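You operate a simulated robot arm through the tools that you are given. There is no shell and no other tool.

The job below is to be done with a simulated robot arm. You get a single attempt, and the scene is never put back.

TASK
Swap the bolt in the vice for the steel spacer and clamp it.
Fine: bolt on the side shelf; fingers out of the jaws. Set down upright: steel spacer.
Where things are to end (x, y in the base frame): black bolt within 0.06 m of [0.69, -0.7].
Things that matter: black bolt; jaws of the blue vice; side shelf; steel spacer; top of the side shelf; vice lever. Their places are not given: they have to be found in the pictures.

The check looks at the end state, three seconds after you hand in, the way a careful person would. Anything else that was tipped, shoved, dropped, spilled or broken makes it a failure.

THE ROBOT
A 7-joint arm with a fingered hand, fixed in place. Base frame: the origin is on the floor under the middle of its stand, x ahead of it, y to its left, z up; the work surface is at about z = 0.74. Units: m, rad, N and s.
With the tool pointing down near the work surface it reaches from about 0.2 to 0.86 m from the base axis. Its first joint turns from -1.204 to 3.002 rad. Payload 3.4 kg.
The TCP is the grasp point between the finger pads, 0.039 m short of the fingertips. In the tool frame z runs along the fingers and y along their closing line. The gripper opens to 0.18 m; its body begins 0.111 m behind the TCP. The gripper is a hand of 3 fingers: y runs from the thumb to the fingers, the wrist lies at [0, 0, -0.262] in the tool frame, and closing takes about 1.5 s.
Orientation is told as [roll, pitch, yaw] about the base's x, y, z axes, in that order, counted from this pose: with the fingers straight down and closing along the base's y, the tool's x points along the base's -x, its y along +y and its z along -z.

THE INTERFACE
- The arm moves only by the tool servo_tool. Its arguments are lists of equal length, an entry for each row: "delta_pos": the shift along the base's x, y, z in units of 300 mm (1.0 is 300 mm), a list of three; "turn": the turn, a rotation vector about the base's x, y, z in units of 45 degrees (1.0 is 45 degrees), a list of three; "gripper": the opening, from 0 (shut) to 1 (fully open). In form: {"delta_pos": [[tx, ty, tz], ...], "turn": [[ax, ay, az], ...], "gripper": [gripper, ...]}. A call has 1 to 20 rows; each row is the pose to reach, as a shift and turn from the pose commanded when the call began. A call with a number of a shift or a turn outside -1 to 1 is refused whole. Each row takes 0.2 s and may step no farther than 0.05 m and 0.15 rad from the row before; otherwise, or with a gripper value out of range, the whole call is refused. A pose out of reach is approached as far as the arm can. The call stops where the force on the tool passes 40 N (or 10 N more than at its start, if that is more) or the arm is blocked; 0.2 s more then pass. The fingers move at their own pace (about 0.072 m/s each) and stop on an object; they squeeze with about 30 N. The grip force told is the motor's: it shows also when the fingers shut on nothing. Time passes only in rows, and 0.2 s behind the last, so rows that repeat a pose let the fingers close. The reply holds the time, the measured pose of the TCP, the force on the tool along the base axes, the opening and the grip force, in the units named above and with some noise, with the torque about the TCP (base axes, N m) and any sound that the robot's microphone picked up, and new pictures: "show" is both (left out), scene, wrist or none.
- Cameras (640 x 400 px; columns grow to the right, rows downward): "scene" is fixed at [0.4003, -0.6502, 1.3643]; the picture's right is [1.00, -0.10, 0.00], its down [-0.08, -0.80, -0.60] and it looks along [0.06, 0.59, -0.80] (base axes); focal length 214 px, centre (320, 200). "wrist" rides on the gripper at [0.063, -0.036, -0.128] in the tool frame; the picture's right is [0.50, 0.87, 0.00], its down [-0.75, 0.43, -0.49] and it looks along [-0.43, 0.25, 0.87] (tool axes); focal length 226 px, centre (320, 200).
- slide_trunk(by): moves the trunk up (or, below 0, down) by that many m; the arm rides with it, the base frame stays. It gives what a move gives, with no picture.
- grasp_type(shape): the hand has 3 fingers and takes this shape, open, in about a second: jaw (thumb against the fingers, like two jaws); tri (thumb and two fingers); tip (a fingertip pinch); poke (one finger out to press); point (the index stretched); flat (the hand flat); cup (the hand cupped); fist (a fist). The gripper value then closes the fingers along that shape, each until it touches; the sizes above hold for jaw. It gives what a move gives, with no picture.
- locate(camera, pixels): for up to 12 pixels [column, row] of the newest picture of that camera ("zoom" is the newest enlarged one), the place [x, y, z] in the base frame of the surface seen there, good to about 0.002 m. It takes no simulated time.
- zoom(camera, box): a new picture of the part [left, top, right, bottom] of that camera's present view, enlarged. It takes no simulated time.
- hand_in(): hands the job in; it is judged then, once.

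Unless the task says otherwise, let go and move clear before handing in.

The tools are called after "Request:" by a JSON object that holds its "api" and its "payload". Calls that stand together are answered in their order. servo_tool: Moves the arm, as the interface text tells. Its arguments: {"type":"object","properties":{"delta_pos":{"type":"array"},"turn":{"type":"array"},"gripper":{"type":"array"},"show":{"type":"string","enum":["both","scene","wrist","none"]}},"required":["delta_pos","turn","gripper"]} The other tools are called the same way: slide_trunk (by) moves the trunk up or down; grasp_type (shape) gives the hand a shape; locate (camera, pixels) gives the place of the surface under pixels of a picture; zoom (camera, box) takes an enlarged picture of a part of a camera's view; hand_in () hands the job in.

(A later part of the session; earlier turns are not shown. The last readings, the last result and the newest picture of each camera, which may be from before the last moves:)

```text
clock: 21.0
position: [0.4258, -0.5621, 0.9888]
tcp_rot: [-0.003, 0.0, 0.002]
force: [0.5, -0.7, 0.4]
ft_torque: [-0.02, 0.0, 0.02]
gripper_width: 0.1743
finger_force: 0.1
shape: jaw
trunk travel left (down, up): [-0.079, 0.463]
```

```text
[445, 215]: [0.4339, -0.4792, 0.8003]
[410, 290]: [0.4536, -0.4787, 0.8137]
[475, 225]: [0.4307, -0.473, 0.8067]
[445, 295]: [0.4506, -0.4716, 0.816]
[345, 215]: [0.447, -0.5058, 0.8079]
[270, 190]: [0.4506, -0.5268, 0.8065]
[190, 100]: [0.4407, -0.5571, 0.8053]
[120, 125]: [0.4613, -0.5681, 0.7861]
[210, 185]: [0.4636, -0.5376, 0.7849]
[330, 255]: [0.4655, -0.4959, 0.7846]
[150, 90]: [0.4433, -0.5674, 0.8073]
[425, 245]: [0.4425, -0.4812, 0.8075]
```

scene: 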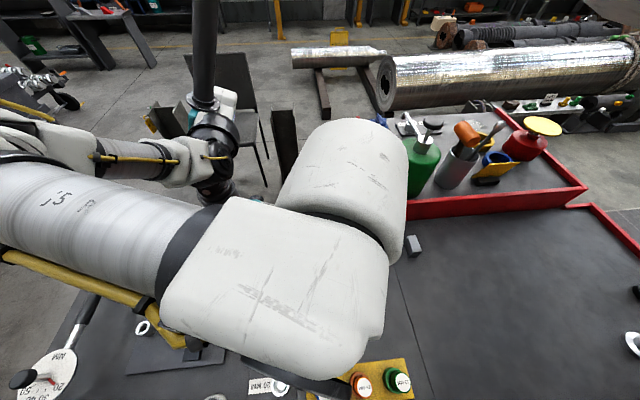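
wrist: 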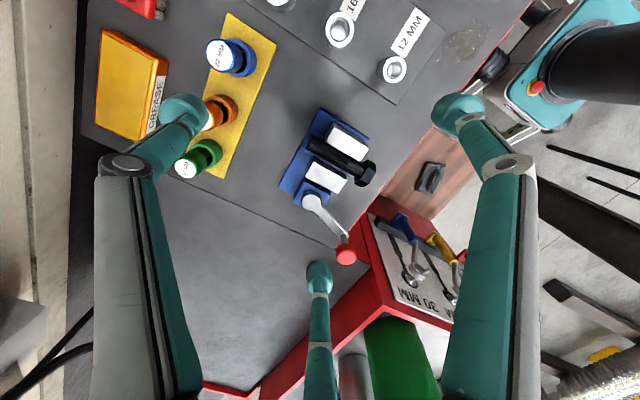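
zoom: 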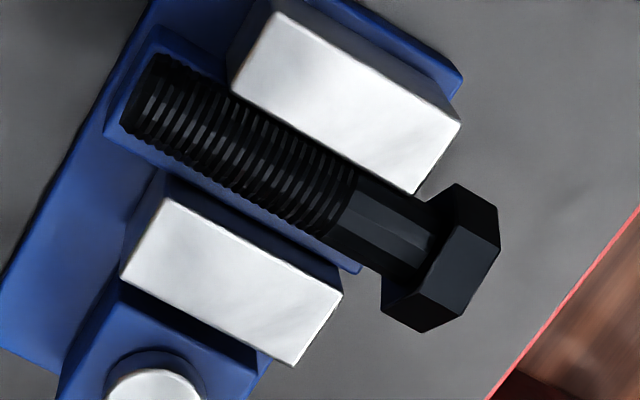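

The hex head spans y≈-0.4795 to -0.465 with vertical flats at x≈0.4465±0.018, the shaft is ~25 mm thick and the pad is at z≈0.785. To plan a safe grasp I need the fingertip shape, so I'll enlarge one fingertip.

Request:
{"api": "zoom", "payload": {"camera": "wrist", "box": [420, 80, 520, 180]}}

Request:
{"api": "zoom", "payload": {"camera": "wrist", "box": [280, 240, 360, 320]}}

Request:
{"api": "zoom", "payload": {"camera": "wrist", "box": [130, 80, 230, 180]}}

```text
4.00 times, centred on (470, 130) of wrist
```

zoom: 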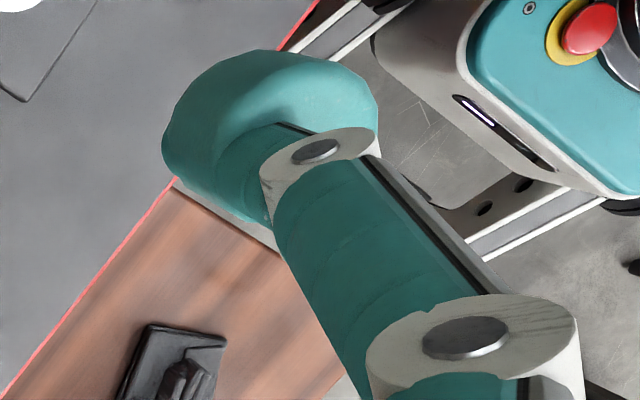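

```text
5.00 times, centred on (320, 280) of wrist
```

zoom: 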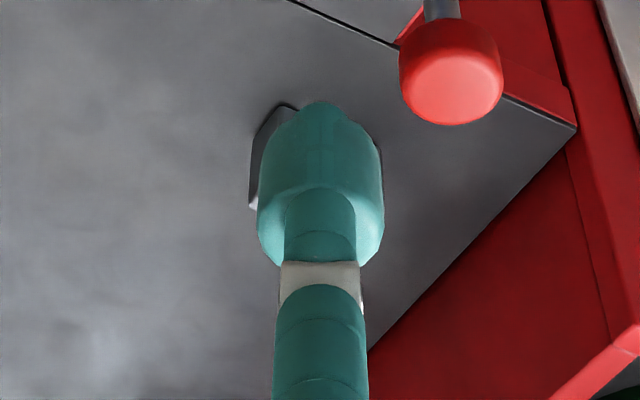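

```text
4.00 times, centred on (180, 130) of wrist
```

zoom: 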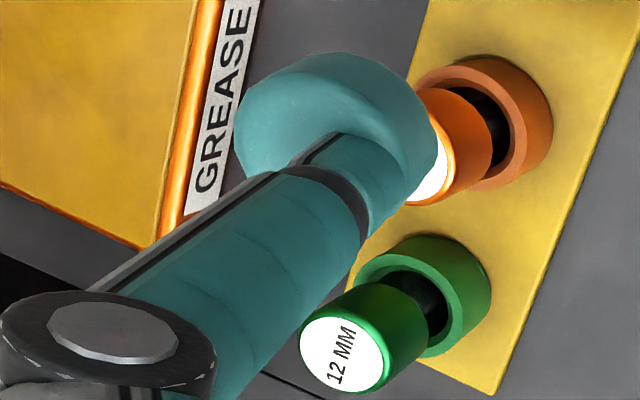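

The fingertips are rounded bulbs about 23 mm wide. I'll locate several points on the thumb's bulb to get its radial and vertical extent relative to the TCP.

Request:
{"api": "locate", "payload": {"camera": "zoom", "pixels": [[330, 60], [380, 75], [425, 110], [432, 140], [415, 185], [390, 160], [300, 75], [260, 95], [245, 140], [330, 110], [280, 130], [370, 120]]}}

Request:
{"api": "zoom", "payload": {"camera": "wrist", "box": [280, 240, 360, 320]}}

```text
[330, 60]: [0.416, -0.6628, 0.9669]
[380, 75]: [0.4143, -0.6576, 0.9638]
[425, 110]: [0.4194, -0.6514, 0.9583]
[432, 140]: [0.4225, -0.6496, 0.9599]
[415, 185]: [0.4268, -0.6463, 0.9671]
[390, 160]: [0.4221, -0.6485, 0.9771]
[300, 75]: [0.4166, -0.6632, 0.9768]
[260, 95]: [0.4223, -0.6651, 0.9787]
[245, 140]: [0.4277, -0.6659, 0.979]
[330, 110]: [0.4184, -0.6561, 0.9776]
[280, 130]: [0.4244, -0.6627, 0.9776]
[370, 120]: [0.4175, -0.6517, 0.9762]
```

```text
5.00 times, centred on (320, 280) of wrist
```

zoom: 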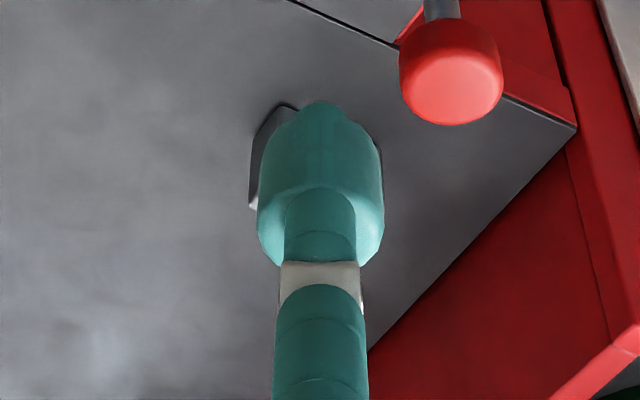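

The fingertip bulbs are about 23 mm wide, running from 11 to 39 mm below the TCP. The bolt's target (0.69, -0.70) is 0.98 m from the base axis, beyond the stated reach, so I'll first test empty-handed how far the arm gets there.

Request:
{"api": "servo_tool", "payload": {"delta_pos": [[0.13, -0.055, -0.03], [0.26, -0.11, -0.06], [0.39, -0.165, -0.09], [0.52, -0.22, -0.12], [0.65, -0.275, -0.2], [0.78, -0.33, -0.3], [0.78, -0.33, -0.3], [0.78, -0.33, -0.3]], "turn": [[0, 0, 0], [0, 0, 0], [0, 0, 0], [0, 0, 0], [0, 0, 0], [0, 0, 0], [0, 0, 0], [0, 0, 0]], "gripper": [0.5, 0.5, 0.5, 0.5, 0.5, 0.5, 0.5, 0.5]}}

```text
refused: row 6 steps farther than a row can; nothing moved
```

That call was refused because one row stepped too far. I'll spread the descent more evenly.

Request:
{"api": "servo_tool", "payload": {"delta_pos": [[0.11, -0.047, -0.043], [0.22, -0.094, -0.086], [0.33, -0.141, -0.129], [0.44, -0.188, -0.172], [0.55, -0.235, -0.215], [0.66, -0.282, -0.258], [0.78, -0.33, -0.3], [0.78, -0.33, -0.3], [0.78, -0.33, -0.3]], "turn": [[0, 0, 0], [0, 0, 0], [0, 0, 0], [0, 0, 0], [0, 0, 0], [0, 0, 0], [0, 0, 0], [0, 0, 0], [0, 0, 0]], "gripper": [0.5, 0.5, 0.5, 0.5, 0.5, 0.5, 0.5, 0.5, 0.5]}}

```text
clock: 23.0
position: [0.6632, -0.6626, 0.8999]
tcp_rot: [-0.005, -0.001, 0.0]
force: [-0.1, -0.5, 0.9]
ft_torque: [-0.01, 0.01, -0.01]
gripper_width: 0.0878
finger_force: 0.1
shape: jaw
trunk travel left (down, up): [-0.079, 0.463]
```

scene: 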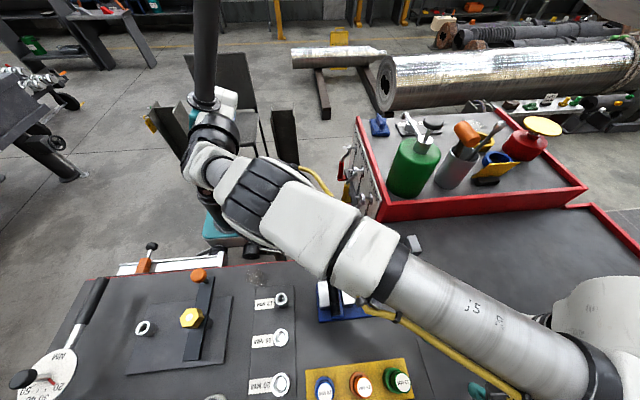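
wrist: 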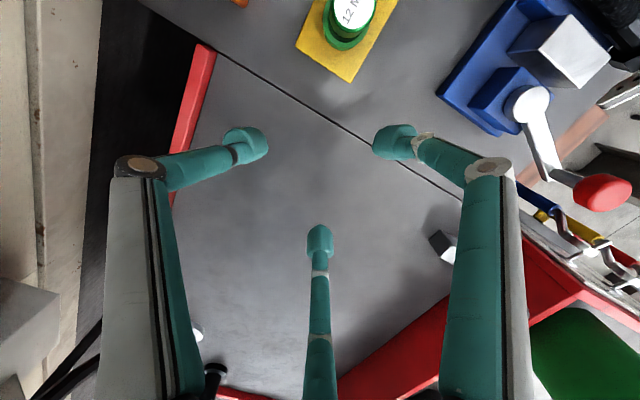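

The arm reaches (0.663, -0.663, 0.90) with the tool vertical. I'll check that it can also get down near placing height there.

Request:
{"api": "servo_tool", "payload": {"delta_pos": [[0, 0, -0.11], [0, 0, -0.22], [0, 0, -0.33], [0, 0, -0.33], [0, 0, -0.33]], "turn": [[0, 0, 0], [0, 0, 0], [0, 0, 0], [0, 0, 0], [0, 0, 0]], "gripper": [0.5, 0.5, 0.5, 0.5, 0.5]}}

```text
clock: 24.2
position: [0.6622, -0.6629, 0.8]
tcp_rot: [-0.006, -0.001, 0.0]
force: [0.7, -0.1, -0.8]
ft_torque: [0.02, 0.01, -0.03]
gripper_width: 0.088
finger_force: 0.0
shape: jaw
trunk travel left (down, up): [-0.079, 0.463]
```

scene: 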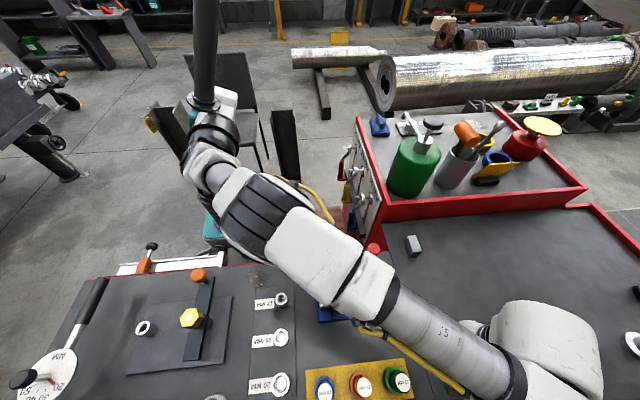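
wrist: 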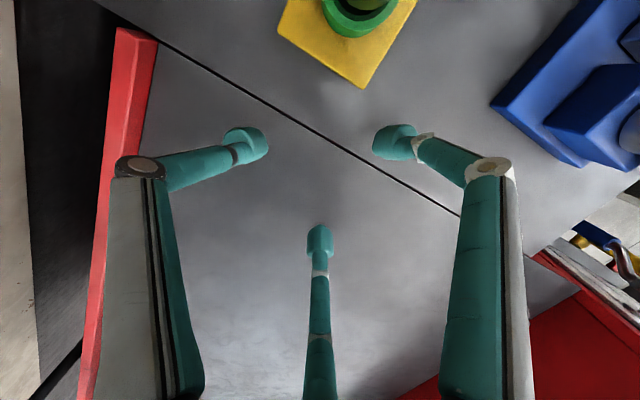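

Vertical reach at (0.662, -0.663, 0.80) works. I'll test about 2 cm further out toward the target so I know how much margin there is.

Request:
{"api": "servo_tool", "payload": {"delta_pos": [[0.035, -0.045, 0], [0.07, -0.09, 0], [0.07, -0.09, 0], [0.07, -0.09, 0]], "turn": [[0, 0, 0], [0, 0, 0], [0, 0, 0], [0, 0, 0]], "gripper": [0.5, 0.5, 0.5, 0.5], "show": "none"}}

```text
clock: 25.2
position: [0.6831, -0.69, 0.8012]
tcp_rot: [-0.004, -0.001, 0.0]
force: [0.2, 0.3, 0.1]
ft_torque: [-0.01, 0.02, -0.02]
gripper_width: 0.088
finger_force: 0.1
shape: jaw
trunk travel left (down, up): [-0.079, 0.463]
```

The arm reaches (0.683, -0.690) with the tool vertical, so no tilt is needed for placing. My plan is to slide the bolt about 18 mm back (+y) by pushing its threaded end, which exposes its neck behind the jaws. Then I can grip the neck with two fingers while the third bears on the head face. I'll rise, return above the front of the vice, and begin yawing the hand 60°.

Request:
{"api": "servo_tool", "payload": {"delta_pos": [[0, 0, 0.13], [0, 0, 0.26], [0, 0, 0.39], [0, 0, 0.53], [-0.113, 0.038, 0.53], [-0.226, 0.076, 0.53], [-0.339, 0.114, 0.53], [-0.452, 0.152, 0.53], [-0.565, 0.19, 0.53], [-0.678, 0.228, 0.53], [-0.789, 0.267, 0.53], [-0.789, 0.267, 0.53]], "turn": [[0, 0, 0], [0, 0, 0], [0, 0, 0.1], [0, 0, 0.2], [0, 0, 0.3], [0, 0, 0.4], [0, 0, 0.5], [0, 0, 0.6], [0, 0, 0.7], [0, 0, 0.85], [0, 0, 1], [0, 0, 1]], "gripper": [0.5, 0.5, 0.5, 0.5, 0.5, 0.5, 0.5, 0.5, 0.5, 0.5, 0.5, 0.5]}}

```text
clock: 27.8
position: [0.4477, -0.6129, 0.9583]
tcp_rot: [0.0, -0.003, 0.785]
force: [-0.9, -0.4, -1.0]
ft_torque: [0.03, 0.03, -0.03]
gripper_width: 0.0876
finger_force: 0.1
shape: jaw
out of reach, approached as far as the arm can: row 3, 4, 5, 6, 7
trunk travel left (down, up): [-0.079, 0.463]
```

scene: 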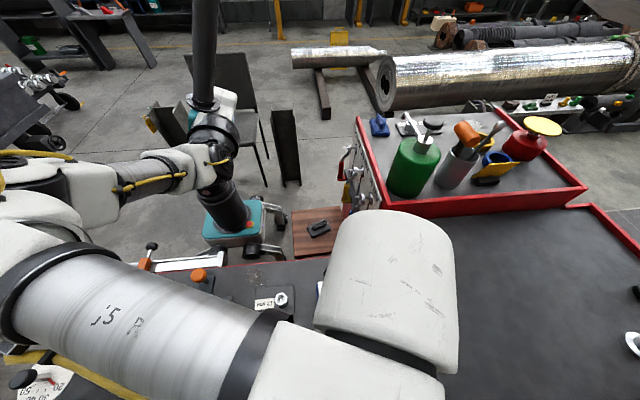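
wrist: 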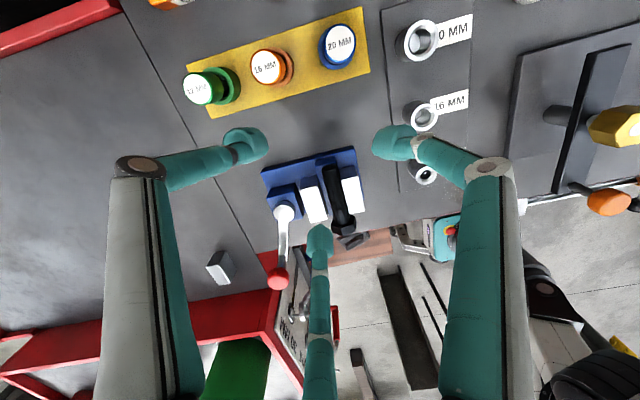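

Yaw is now 45° and the TCP is over the front of the vice. I'll check where the socket tray sits relative to the push start, then finish the yaw to 60° and close the hand.

Request:
{"api": "locate", "payload": {"camera": "wrist", "pixels": [[338, 42], [268, 65], [203, 88], [280, 85], [225, 90], [345, 70], [350, 185], [330, 160], [342, 215]]}}

Request:
{"api": "servo_tool", "payload": {"delta_pos": [[0, 0, 0], [0, 0, 0], [0, 0, 0], [0, 0, 0], [0, 0, 0]], "turn": [[0, 0, 0.167], [0, 0, 0.333], [0, 0, 0.333], [0, 0, 0.333], [0, 0, 0.333]], "gripper": [0.2, 0, 0, 0, 0], "show": "wrist"}}

```text
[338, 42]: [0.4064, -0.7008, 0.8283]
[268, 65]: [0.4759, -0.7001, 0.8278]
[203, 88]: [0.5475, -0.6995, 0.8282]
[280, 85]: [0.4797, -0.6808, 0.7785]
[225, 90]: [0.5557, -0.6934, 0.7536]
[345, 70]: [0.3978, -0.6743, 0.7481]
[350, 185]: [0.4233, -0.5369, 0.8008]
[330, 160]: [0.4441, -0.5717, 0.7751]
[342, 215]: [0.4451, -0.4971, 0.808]
```

```text
clock: 29.0
position: [0.447, -0.6093, 0.9603]
tcp_rot: [-0.001, -0.001, 1.047]
force: [0.2, 0.6, 0.4]
ft_torque: [0.01, 0.02, 0.02]
gripper_width: 0.0
finger_force: 29.8
shape: tri
trunk travel left (down, up): [-0.079, 0.463]
```

wrist: 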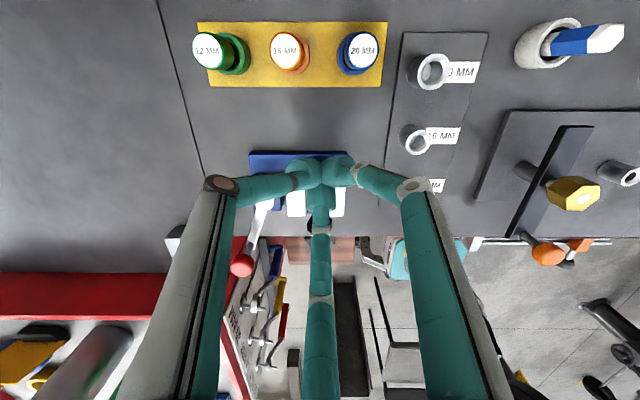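

The sockets sit at y≈-0.70 (top z 0.828), clear of the closed fingers at y≈-0.61, and yaw is 60°. I'll lower the closed hand in front of the bolt's threaded end to TCP z≈0.831, which keeps the fingertips above the pad.

Request:
{"api": "servo_tool", "payload": {"delta_pos": [[0, 0, -0.11], [0, 0, -0.22], [0, 0, -0.33], [0, 0, -0.43], [0, 0, -0.43]], "turn": [[0, 0, 0], [0, 0, 0], [0, 0, 0], [0, 0, 0], [0, 0, 0]], "gripper": [0, 0, 0, 0, 0]}}

Request:
{"api": "zoom", "payload": {"camera": "wrist", "box": [230, 130, 410, 290]}}

```text
clock: 30.2
position: [0.4446, -0.6099, 0.8299]
tcp_rot: [-0.004, -0.002, 1.045]
force: [-0.4, 0.7, -0.1]
ft_torque: [0.01, 0.0, -0.01]
gripper_width: 0.0002
finger_force: 30.4
shape: tri
trunk travel left (down, up): [-0.079, 0.463]
```

scene: 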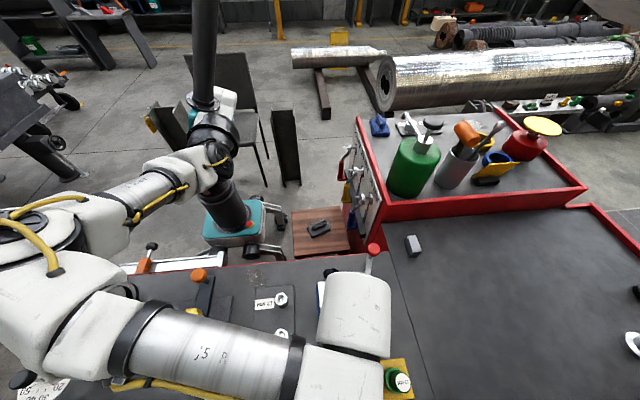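
wrist: 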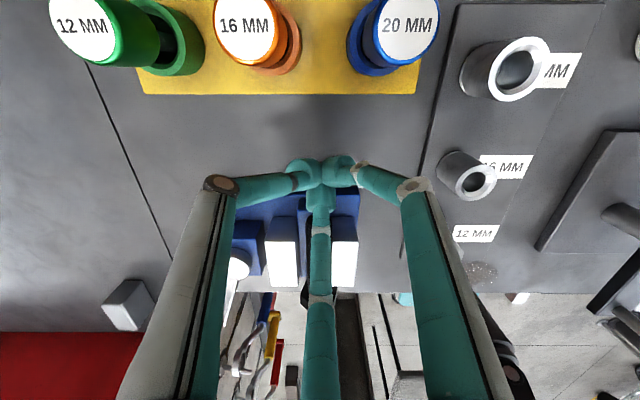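

```text
2.50 times, centred on (320, 210) of wrist
```

zoom: 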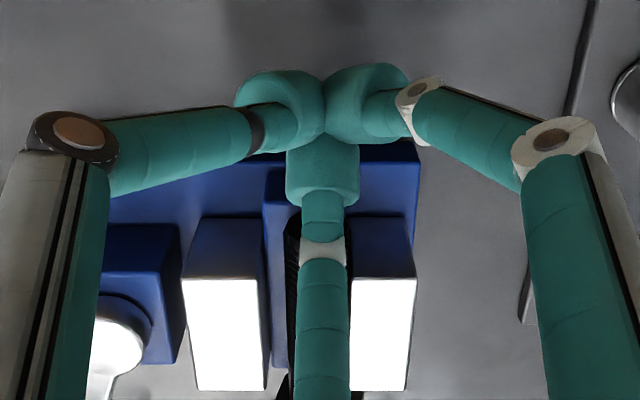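

The closed fingertip in front lies just before the bolt's threaded end; no contact yet. I'll locate the front finger's link to judge where it will touch, then push +y in small steps.

Request:
{"api": "locate", "payload": {"camera": "zoom", "pixels": [[323, 170], [323, 190], [323, 215], [323, 252], [323, 275], [323, 340], [323, 390], [280, 200], [310, 365]]}}

Request:
{"api": "servo_tool", "payload": {"delta_pos": [[0.006, 0.02, 0], [0.006, 0.04, 0], [0.006, 0.055, 0], [0.006, 0.055, 0]], "turn": [[0, 0, 0], [0, 0, 0], [0, 0, 0], [0, 0, 0]], "gripper": [0, 0, 0, 0], "show": "wrist"}}

```text
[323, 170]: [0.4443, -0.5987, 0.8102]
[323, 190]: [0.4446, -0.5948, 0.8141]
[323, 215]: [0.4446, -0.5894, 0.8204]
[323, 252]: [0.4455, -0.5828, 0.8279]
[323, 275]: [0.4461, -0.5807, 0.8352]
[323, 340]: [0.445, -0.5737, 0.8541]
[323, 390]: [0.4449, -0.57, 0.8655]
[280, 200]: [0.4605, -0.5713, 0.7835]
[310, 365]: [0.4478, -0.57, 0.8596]
```

```text
clock: 31.2
position: [0.4476, -0.5915, 0.8319]
tcp_rot: [-0.005, -0.002, 1.045]
force: [0.1, -2.6, 2.1]
ft_torque: [-0.02, 0.04, -0.02]
gripper_width: 0.0
finger_force: 30.3
shape: tri
trunk travel left (down, up): [-0.079, 0.463]
```

wrist: 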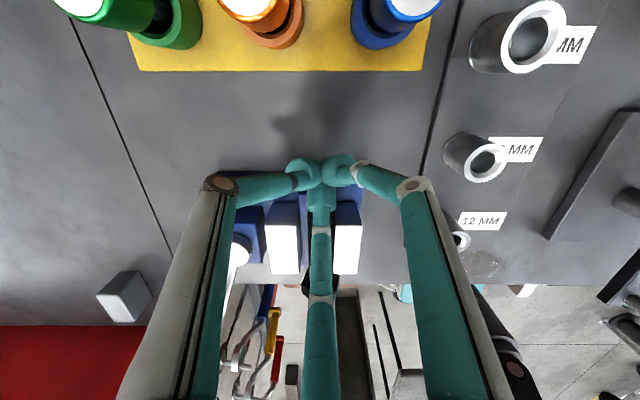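

A small -y reaction (2.6 N) suggests contact has just begun at TCP y≈-0.5915. I'll enlarge the view to check the bolt head's position.

Request:
{"api": "zoom", "payload": {"camera": "wrist", "box": [270, 220, 370, 310]}}

```text
4.44 times, centred on (320, 265) of wrist
```

zoom: 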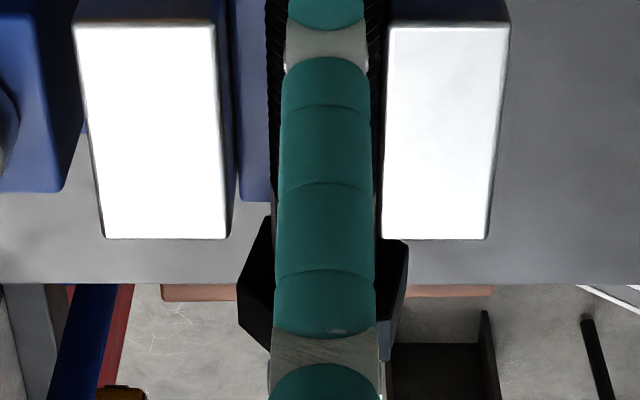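

Request:
{"api": "locate", "payload": {"camera": "zoom", "pixels": [[250, 265], [262, 340], [400, 260], [392, 335], [245, 300], [268, 225], [255, 330], [270, 190], [384, 230], [230, 230]]}}

Request:
{"api": "servo_tool", "payload": {"delta_pos": [[0, 0.01, 0], [0, 0.02, 0], [0, 0.03, 0], [0, 0.03, 0]], "turn": [[0, 0, 0], [0, 0, 0], [0, 0, 0], [0, 0, 0]], "gripper": [0, 0, 0, 0], "show": "wrist"}}

Request:
{"api": "zoom", "payload": {"camera": "wrist", "box": [270, 220, 370, 310]}}

```text
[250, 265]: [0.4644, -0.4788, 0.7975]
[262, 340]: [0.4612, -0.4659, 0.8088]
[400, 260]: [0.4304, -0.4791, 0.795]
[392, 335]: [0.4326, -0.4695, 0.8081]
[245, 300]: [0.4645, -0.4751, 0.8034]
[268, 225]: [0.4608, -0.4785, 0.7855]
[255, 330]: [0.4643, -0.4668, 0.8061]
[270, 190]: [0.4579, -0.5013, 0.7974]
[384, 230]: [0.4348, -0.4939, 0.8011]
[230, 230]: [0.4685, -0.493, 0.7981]
```

```text
clock: 32.2
position: [0.4466, -0.5818, 0.8293]
tcp_rot: [-0.002, -0.003, 1.045]
force: [-0.3, 0.7, 0.3]
ft_torque: [-0.02, 0.0, 0.02]
gripper_width: 0.0
finger_force: 29.6
shape: tri
trunk travel left (down, up): [-0.079, 0.463]
```

wrist: 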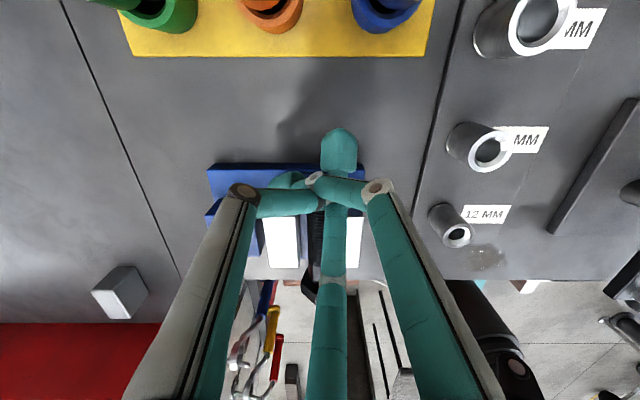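

```text
4.44 times, centred on (320, 265) of wrist
```

zoom: 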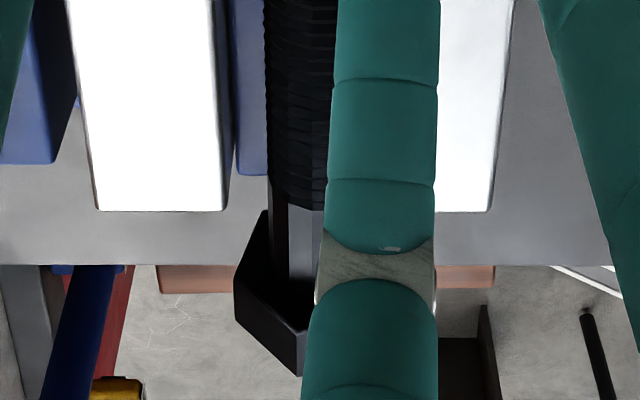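

The squeezed-together fingertips slid past one another (one bulb now shows at (338,150)), so a fully closed hand is a poor pusher. I'll check whether the bolt moved.

Request:
{"api": "locate", "payload": {"camera": "zoom", "pixels": [[250, 250], [300, 370], [240, 300], [268, 215], [300, 200], [300, 100], [300, 20], [290, 360], [225, 205], [300, 250]]}}

Request:
{"api": "locate", "payload": {"camera": "wrist", "pixels": [[338, 140], [338, 165], [330, 195], [335, 230], [300, 180], [312, 215], [315, 235], [345, 185]]}}

Request:
{"api": "zoom", "payload": {"camera": "wrist", "box": [230, 110, 410, 260]}}

```text
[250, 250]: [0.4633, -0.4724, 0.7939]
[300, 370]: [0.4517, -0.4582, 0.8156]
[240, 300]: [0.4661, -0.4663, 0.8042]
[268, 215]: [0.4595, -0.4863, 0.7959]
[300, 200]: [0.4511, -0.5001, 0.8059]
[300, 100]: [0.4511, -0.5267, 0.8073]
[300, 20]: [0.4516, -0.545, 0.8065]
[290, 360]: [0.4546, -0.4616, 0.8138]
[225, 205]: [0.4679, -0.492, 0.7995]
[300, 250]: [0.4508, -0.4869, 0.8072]
```

```text
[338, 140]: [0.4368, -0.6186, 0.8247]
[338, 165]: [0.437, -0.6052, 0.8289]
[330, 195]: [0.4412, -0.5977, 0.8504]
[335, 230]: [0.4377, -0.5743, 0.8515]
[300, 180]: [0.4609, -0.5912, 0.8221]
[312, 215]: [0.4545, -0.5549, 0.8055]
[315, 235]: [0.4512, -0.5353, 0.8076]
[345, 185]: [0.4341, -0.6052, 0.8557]
```

```text
2.67 times, centred on (320, 185) of wrist
```

zoom: 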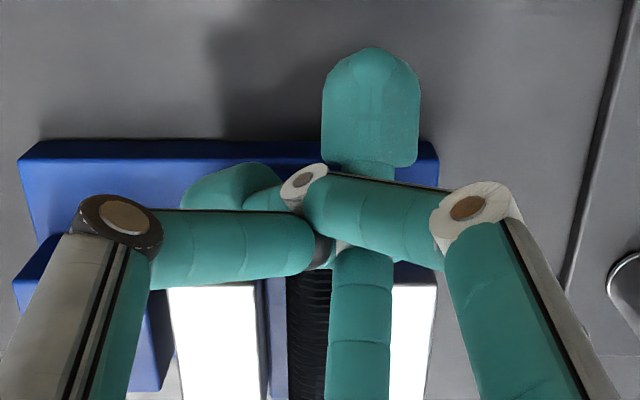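

The bolt slid about 6.5 mm (+y) before the fingers slipped. I'll rise and back off, open the hand to untangle, then use it slightly open (fingers not touching each other) so the front finger holds its position while pushing.

Request:
{"api": "servo_tool", "payload": {"delta_pos": [[0, -0.02, 0.08], [0, -0.05, 0.17], [0, -0.1, 0.27], [0, -0.14, 0.35], [0, -0.14, 0.35], [0, -0.14, 0.35], [0, -0.14, 0.35], [0, -0.14, 0.35], [0, -0.14, 0.35], [0, -0.14, 0.35], [0, -0.14, 0.35]], "turn": [[0, 0, 0], [0, 0, 0], [0, 0, 0], [0, 0, 0], [0, 0, 0], [0, 0, 0], [0, 0, 0], [0, 0, 0], [0, 0, 0], [0, 0, 0], [0, 0, 0]], "gripper": [0, 0, 0, 0.3, 0.6, 0.6, 0.6, 0.4, 0.2, 0.2, 0.2]}}

```text
clock: 34.6
position: [0.4456, -0.6244, 0.936]
tcp_rot: [-0.002, 0.0, 1.045]
force: [-0.8, -0.1, 0.5]
ft_torque: [-0.04, -0.05, 0.03]
gripper_width: 0.0353
finger_force: 0.0
shape: tri
trunk travel left (down, up): [-0.079, 0.463]
```

scene: 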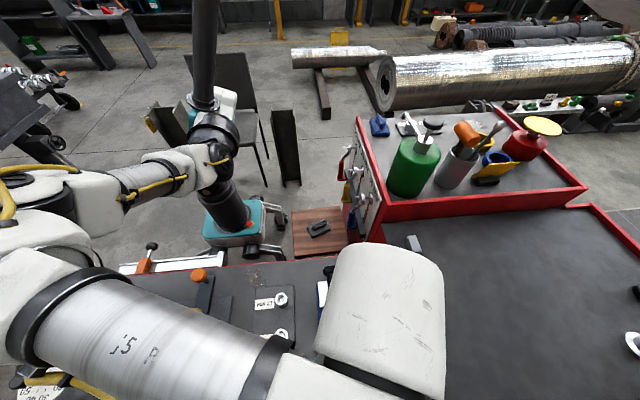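
wrist: 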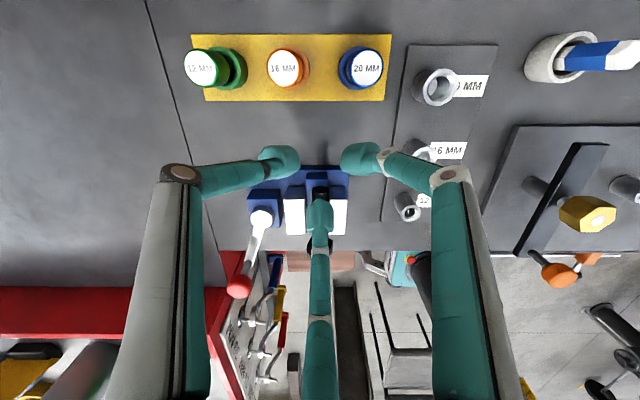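

The fingers are free again and at 0.035 opening. I'll check the bolt's present pose before pushing further.

Request:
{"api": "zoom", "payload": {"camera": "wrist", "box": [270, 155, 370, 265]}}

```text
3.64 times, centred on (320, 210) of wrist
```

zoom: 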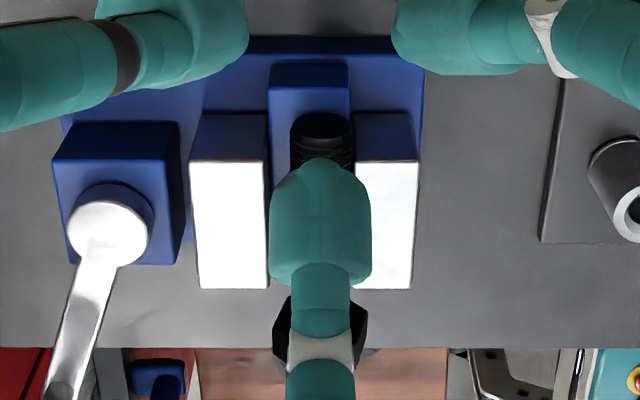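

Request:
{"api": "locate", "payload": {"camera": "zoom", "pixels": [[320, 125], [300, 130], [342, 130], [320, 145], [310, 90], [275, 320], [362, 320], [280, 350], [320, 70], [295, 150], [350, 150]]}}

```text
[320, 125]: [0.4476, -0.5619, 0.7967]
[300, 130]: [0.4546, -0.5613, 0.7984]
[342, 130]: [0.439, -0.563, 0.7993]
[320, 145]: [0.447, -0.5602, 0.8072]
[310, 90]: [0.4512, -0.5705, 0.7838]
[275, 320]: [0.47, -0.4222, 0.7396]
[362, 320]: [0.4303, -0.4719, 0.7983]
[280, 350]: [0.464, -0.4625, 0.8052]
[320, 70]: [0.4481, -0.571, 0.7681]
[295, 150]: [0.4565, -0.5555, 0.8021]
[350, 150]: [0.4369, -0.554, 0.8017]
```

The bolt is straight with its tip at y≈-0.562 and centre x≈0.447. I'll descend again to z≈0.831 in front of it with the hand slightly open.

Request:
{"api": "servo_tool", "payload": {"delta_pos": [[0.004, 0, -0.12], [0.004, 0, -0.24], [0.004, 0, -0.35], [0.004, 0.03, -0.35], [0.004, 0.06, -0.35], [0.004, 0.06, -0.35]], "turn": [[0, 0, 0], [0, 0, 0], [0, 0, 0], [0, 0, 0], [0, 0, 0], [0, 0, 0]], "gripper": [0.2, 0.2, 0.2, 0.2, 0.2, 0.2], "show": "wrist"}}

Request:
{"api": "zoom", "payload": {"camera": "wrist", "box": [270, 180, 370, 310]}}

```text
clock: 36.0
position: [0.4483, -0.6062, 0.8315]
tcp_rot: [-0.003, -0.002, 1.046]
force: [0.1, -0.3, -0.3]
ft_torque: [0.01, -0.02, -0.03]
gripper_width: 0.0353
finger_force: 0.1
shape: tri
trunk travel left (down, up): [-0.079, 0.463]
```

wrist: 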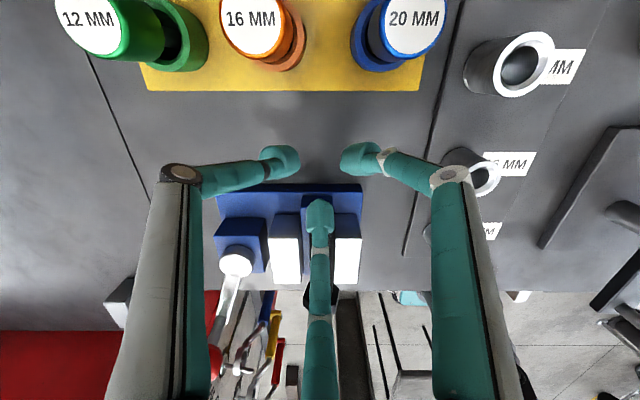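

```text
3.08 times, centred on (320, 245) of wrist
```

zoom: 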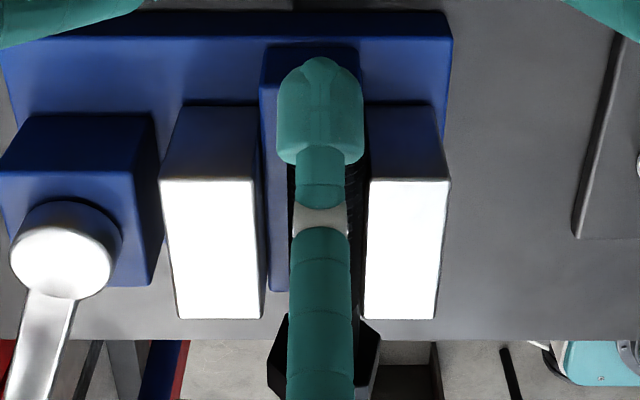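

No contact yet; the front bulb sits right before the bolt end. I'll advance 14 mm in small steps and check the head position.

Request:
{"api": "servo_tool", "payload": {"delta_pos": [[0, 0.012, 0], [0, 0.024, 0], [0, 0.036, 0], [0, 0.047, 0], [0, 0.047, 0]], "turn": [[0, 0, 0], [0, 0, 0], [0, 0, 0], [0, 0, 0], [0, 0, 0]], "gripper": [0.2, 0.2, 0.2, 0.2, 0.2], "show": "wrist"}}

Request:
{"api": "zoom", "payload": {"camera": "wrist", "box": [270, 180, 370, 310]}}

Request:
{"api": "locate", "payload": {"camera": "zoom", "pixels": [[275, 345], [370, 340], [280, 380], [362, 380], [272, 365], [345, 200], [290, 200]]}}

```text
clock: 37.2
position: [0.4477, -0.5923, 0.8307]
tcp_rot: [-0.003, -0.001, 1.045]
force: [1.1, -1.2, 2.1]
ft_torque: [0.02, -0.02, 0.01]
gripper_width: 0.034
finger_force: 0.0
shape: tri
trunk travel left (down, up): [-0.079, 0.463]
```

wrist: 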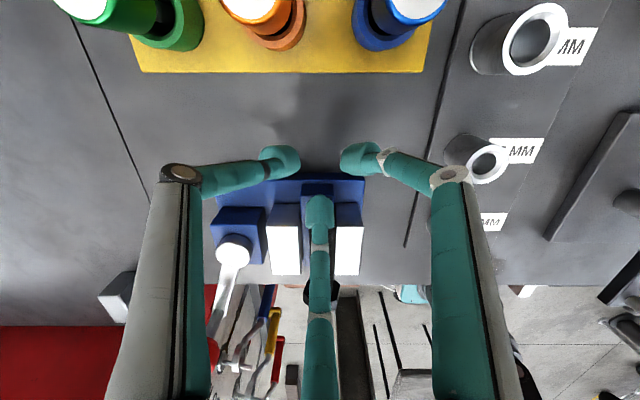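

```text
3.08 times, centred on (320, 245) of wrist
```

zoom: 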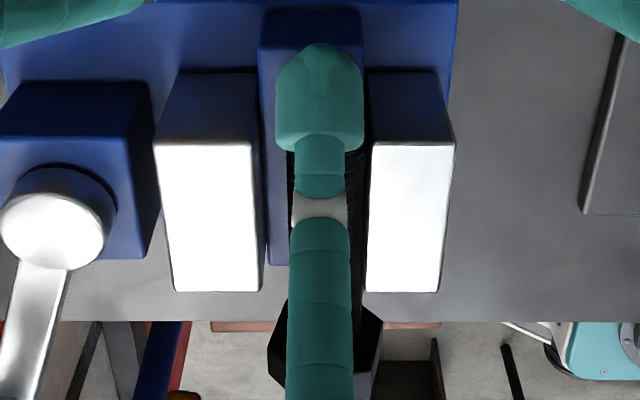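

```text
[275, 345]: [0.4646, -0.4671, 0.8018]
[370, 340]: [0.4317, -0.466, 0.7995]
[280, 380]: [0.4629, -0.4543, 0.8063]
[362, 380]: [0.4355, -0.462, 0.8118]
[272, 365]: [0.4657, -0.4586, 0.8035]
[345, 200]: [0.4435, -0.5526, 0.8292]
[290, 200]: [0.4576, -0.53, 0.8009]
```

The front finger is now pushing steadily (small 1–2 N reaction), and the head end is at y≈-0.454. I'll push about 8 mm more.

Request:
{"api": "servo_tool", "payload": {"delta_pos": [[0, 0.009, 0], [0, 0.018, 0], [0, 0.027, 0], [0, 0.027, 0]], "turn": [[0, 0, 0], [0, 0, 0], [0, 0, 0], [0, 0, 0]], "gripper": [0.2, 0.2, 0.2, 0.2], "show": "wrist"}}

Request:
{"api": "zoom", "payload": {"camera": "wrist", "box": [270, 180, 370, 310]}}

Request:
{"api": "locate", "payload": {"camera": "zoom", "pixels": [[275, 320], [370, 315], [280, 360], [365, 370], [272, 345], [275, 300], [290, 180], [282, 380], [288, 290]]}}

```text
clock: 38.2
position: [0.4481, -0.5848, 0.8297]
tcp_rot: [-0.004, -0.002, 1.046]
force: [0.6, -3.2, 4.0]
ft_torque: [0.06, 0.01, -0.03]
gripper_width: 0.0339
finger_force: 0.0
shape: tri
trunk travel left (down, up): [-0.079, 0.463]
```

wrist: 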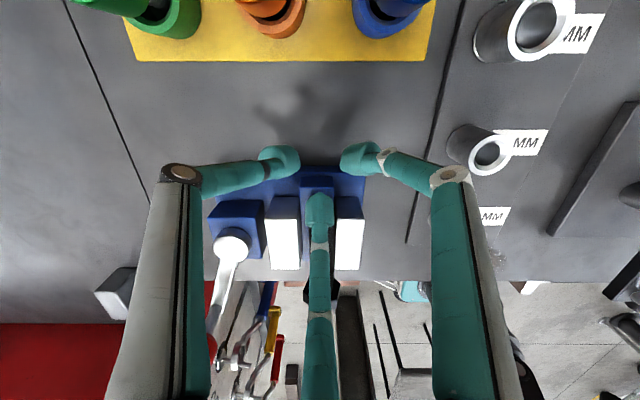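

```text
3.08 times, centred on (320, 245) of wrist
```

zoom: 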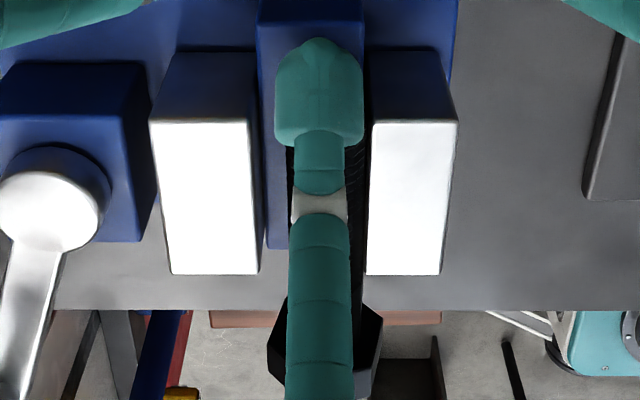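

```text
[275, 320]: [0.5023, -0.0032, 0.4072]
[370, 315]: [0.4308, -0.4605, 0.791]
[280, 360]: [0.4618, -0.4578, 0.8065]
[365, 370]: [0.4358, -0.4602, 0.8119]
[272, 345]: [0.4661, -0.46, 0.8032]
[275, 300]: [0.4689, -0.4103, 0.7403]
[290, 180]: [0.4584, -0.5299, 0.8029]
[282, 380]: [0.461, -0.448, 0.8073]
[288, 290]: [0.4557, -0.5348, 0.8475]
```

The bolt head end is now at y≈-0.447 and its underside at ≈-0.4605, leaving 32 mm of neck exposed behind the jaws while the bolt still balances on the pad. I'll back off, rise, and go above the neck with the hand pre-opened to about 46 mm.

Request:
{"api": "servo_tool", "payload": {"delta_pos": [[0, -0.067, 0], [0, -0.067, 0.13], [0, -0.067, 0.27], [0, -0.067, 0.41], [0, 0.06, 0.43], [0, 0.19, 0.43], [0, 0.3, 0.43], [0, 0.413, 0.43], [0, 0.413, 0.43], [0, 0.413, 0.43]], "turn": [[0, 0, 0], [0, 0, 0], [0, 0, 0], [0, 0, 0], [0, 0, 0], [0, 0, 0], [0, 0, 0], [0, 0, 0], [0, 0, 0], [0, 0, 0]], "gripper": [0.2, 0.2, 0.2, 0.2, 0.26, 0.26, 0.26, 0.26, 0.26, 0.26]}}

```text
clock: 40.4
position: [0.4481, -0.4606, 0.9595]
tcp_rot: [-0.002, 0.0, 1.046]
force: [0.4, 0.2, -0.5]
ft_torque: [0.02, -0.03, 0.0]
gripper_width: 0.0452
finger_force: 0.0
shape: jaw
trunk travel left (down, up): [-0.079, 0.463]
```

scene: 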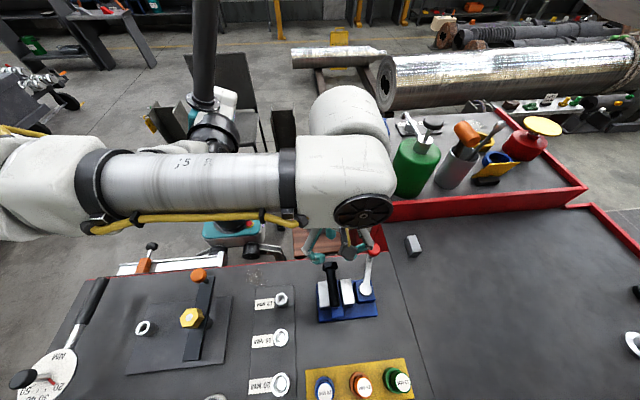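
wrist: 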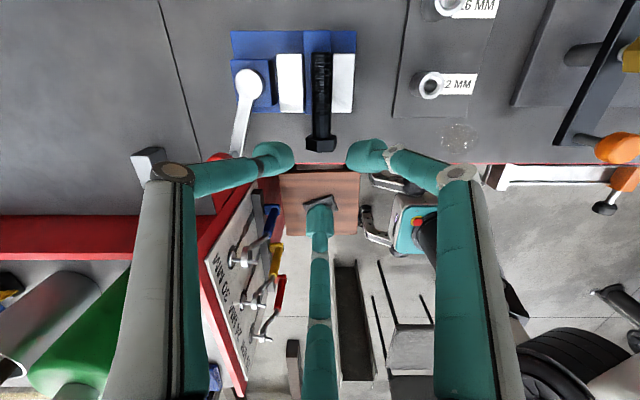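

The fingers straddle the bolt neck as planned and the lever knob is well outside the thumb's path. I'll descend part way to z≈0.87 and re-check alignment.

Request:
{"api": "servo_tool", "payload": {"delta_pos": [[0, 0, -0.1], [0, 0, -0.2], [0, 0, -0.3], [0, 0, -0.3]], "turn": [[0, 0, 0], [0, 0, 0], [0, 0, 0], [0, 0, 0]], "gripper": [0.26, 0.26, 0.26, 0.26]}}

Request:
{"api": "zoom", "payload": {"camera": "wrist", "box": [230, 80, 410, 240]}}

Request:
{"api": "zoom", "payload": {"camera": "scene", "box": [290, 220, 410, 320]}}

```text
clock: 41.4
position: [0.4487, -0.461, 0.8708]
tcp_rot: [-0.003, -0.003, 1.045]
force: [0.5, -0.2, 0.0]
ft_torque: [0.02, 0.03, 0.01]
gripper_width: 0.0452
finger_force: 0.1
shape: jaw
trunk travel left (down, up): [-0.079, 0.463]
```

scene: 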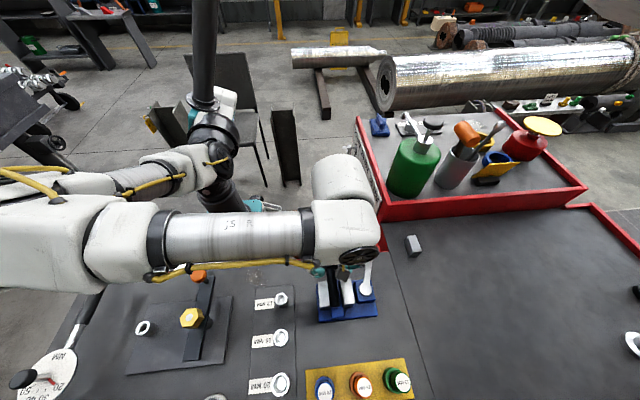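
wrist: 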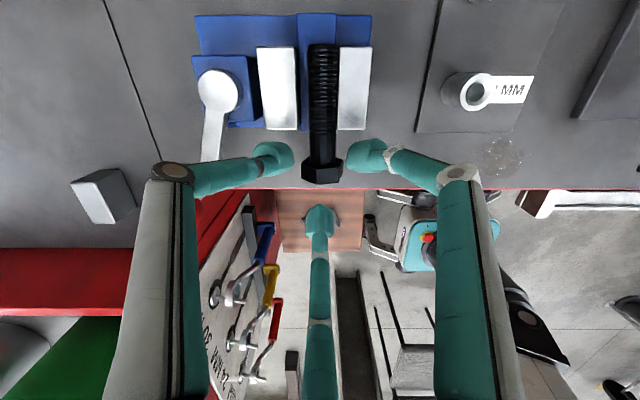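

```text
2.50 times, centred on (320, 160) of wrist
```

zoom: 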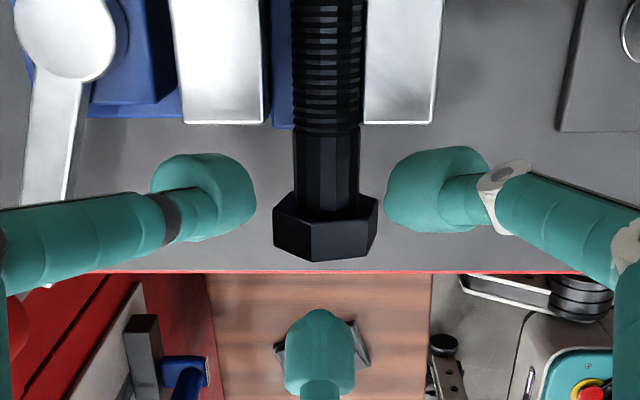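

```text
4.00 times, centred on (350, 270) of scene
```

zoom: 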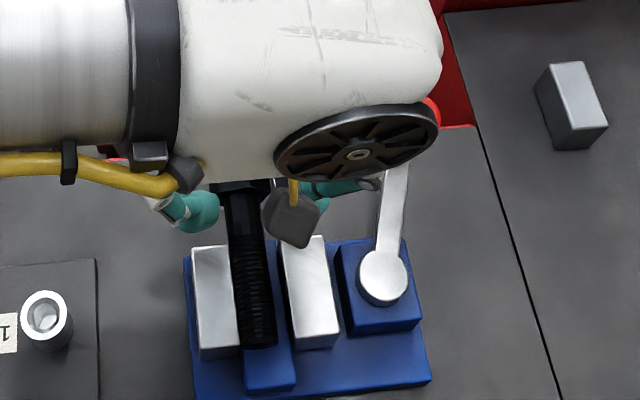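

The fingers are symmetric about the neck (bulb inner edges at zoom x 255 and 385, bolt at ~325). I'll confirm the bolt and jaw positions once more.

Request:
{"api": "locate", "payload": {"camera": "wrist", "pixels": [[303, 168], [341, 165], [322, 177], [321, 150], [295, 128], [341, 128], [321, 60], [312, 182], [334, 182]]}}

```text
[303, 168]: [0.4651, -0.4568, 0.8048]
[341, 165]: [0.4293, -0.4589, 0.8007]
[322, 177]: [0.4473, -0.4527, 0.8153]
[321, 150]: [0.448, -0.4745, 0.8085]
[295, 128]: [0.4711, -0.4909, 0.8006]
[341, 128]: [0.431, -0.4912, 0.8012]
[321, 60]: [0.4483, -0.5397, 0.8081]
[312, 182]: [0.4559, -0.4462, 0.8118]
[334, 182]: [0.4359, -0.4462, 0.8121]
```

The bolt axis is at x≈0.4475 with the head end at y≈-0.4455, which matches the plan. I'll descend to z≈0.822 slowly, watching the force.

Request:
{"api": "servo_tool", "payload": {"delta_pos": [[-0.004, 0.003, -0.05], [-0.004, 0.003, -0.1], [-0.004, 0.003, -0.14], [-0.004, 0.003, -0.163], [-0.004, 0.003, -0.163]], "turn": [[0, 0, 0], [0, 0, 0], [0, 0, 0], [0, 0, 0], [0, 0, 0]], "gripper": [0.26, 0.26, 0.26, 0.26, 0.26], "show": "wrist"}}

Request:
{"api": "zoom", "payload": {"camera": "wrist", "box": [230, 100, 410, 260]}}

```text
clock: 42.6
position: [0.4465, -0.4596, 0.8202]
tcp_rot: [-0.003, -0.002, 1.044]
force: [0.0, 0.6, 1.5]
ft_torque: [-0.01, 0.0, 0.04]
gripper_width: 0.0451
finger_force: 0.0
shape: jaw
trunk travel left (down, up): [-0.079, 0.463]
```

wrist: 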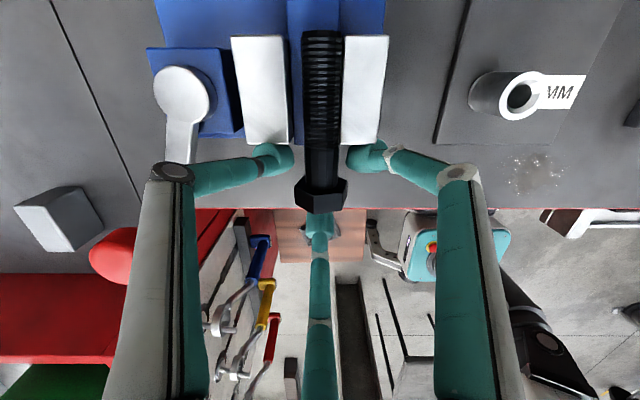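

```text
2.50 times, centred on (320, 180) of wrist
```

zoom: 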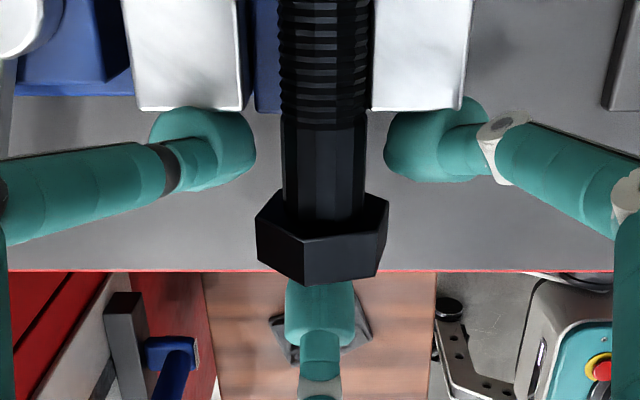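

The fingertips sit cleanly between the jaws and the head's underside with no contact. I'll close on the neck.

Request:
{"api": "servo_tool", "payload": {"delta_pos": [[0, 0, 0], [0, 0, 0], [0, 0, 0], [0, 0, 0], [0, 0, 0], [0, 0, 0]], "turn": [[0, 0, 0], [0, 0, 0], [0, 0, 0], [0, 0, 0], [0, 0, 0], [0, 0, 0]], "gripper": [0.2, 0.15, 0.1, 0.05, 0.05, 0.05], "show": "wrist"}}

Request:
{"api": "zoom", "payload": {"camera": "wrist", "box": [230, 100, 410, 260]}}

```text
clock: 44.0
position: [0.4472, -0.4598, 0.8197]
tcp_rot: [-0.003, -0.002, 1.045]
force: [0.2, 0.0, -0.6]
ft_torque: [0.12, 0.01, 0.0]
gripper_width: 0.0163
finger_force: 30.3
shape: tri
trunk travel left (down, up): [-0.079, 0.463]
```

wrist: 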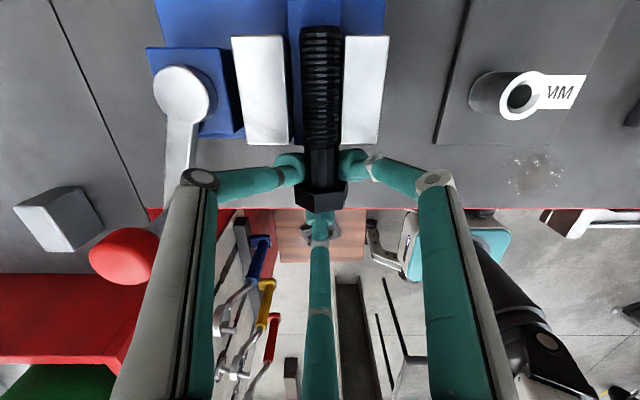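

```text
2.50 times, centred on (320, 180) of wrist
```

zoom: 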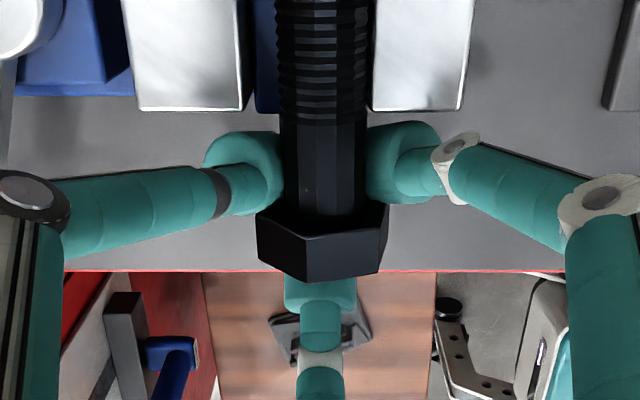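

The two fingers grip the neck and the third bears on the head face (grip 30 N, width 0.016). I'll lift 20 mm slowly and check the hold.

Request:
{"api": "servo_tool", "payload": {"delta_pos": [[0, 0, 0.015], [0, 0, 0.03], [0, 0, 0.05], [0, 0, 0.067], [0, 0, 0.067]], "turn": [[0, 0, 0], [0, 0, 0], [0, 0, 0], [0, 0, 0], [0, 0, 0]], "gripper": [0.05, 0.05, 0.05, 0.05, 0.05]}}

Request:
{"api": "zoom", "payload": {"camera": "wrist", "box": [230, 80, 410, 260]}}

Request:
{"api": "zoom", "payload": {"camera": "scene", "box": [290, 220, 410, 320]}}

```text
clock: 45.2
position: [0.4471, -0.4609, 0.8411]
tcp_rot: [-0.002, -0.002, 1.045]
force: [-1.3, 0.9, -4.5]
ft_torque: [0.16, 0.0, -0.01]
gripper_width: 0.0163
finger_force: 29.7
shape: tri
trunk travel left (down, up): [-0.079, 0.463]
```

scene: 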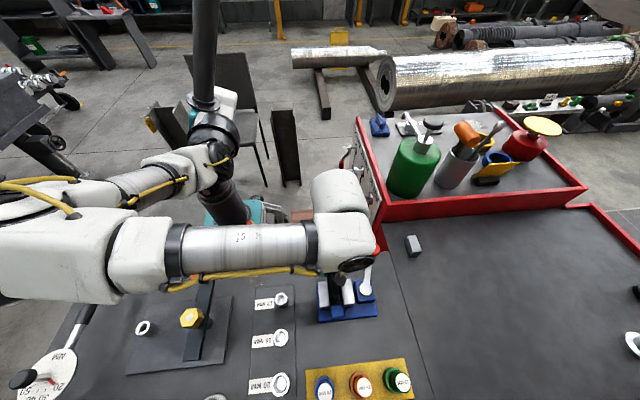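
wrist: 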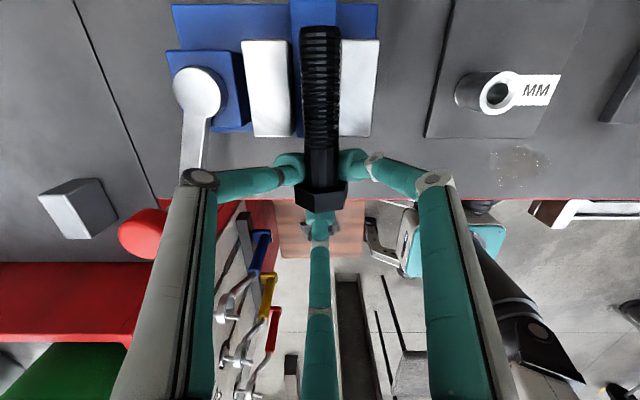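

```text
2.22 times, centred on (320, 170) of wrist
```

zoom: 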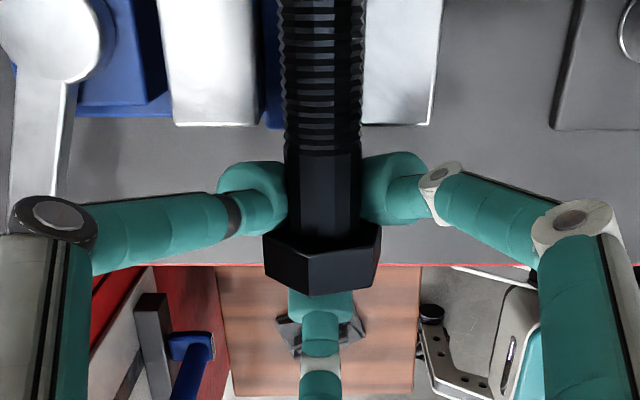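

```text
4.00 times, centred on (350, 270) of scene
```

zoom: 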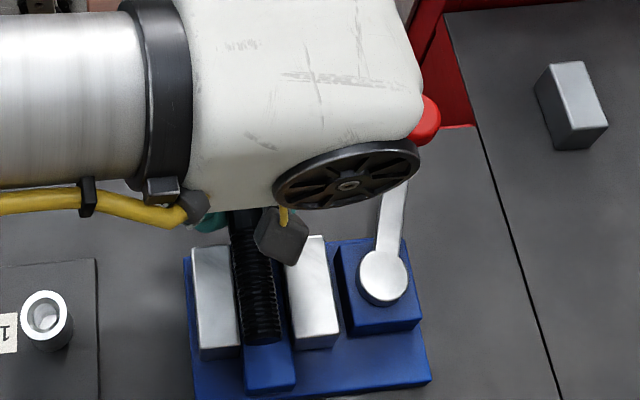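

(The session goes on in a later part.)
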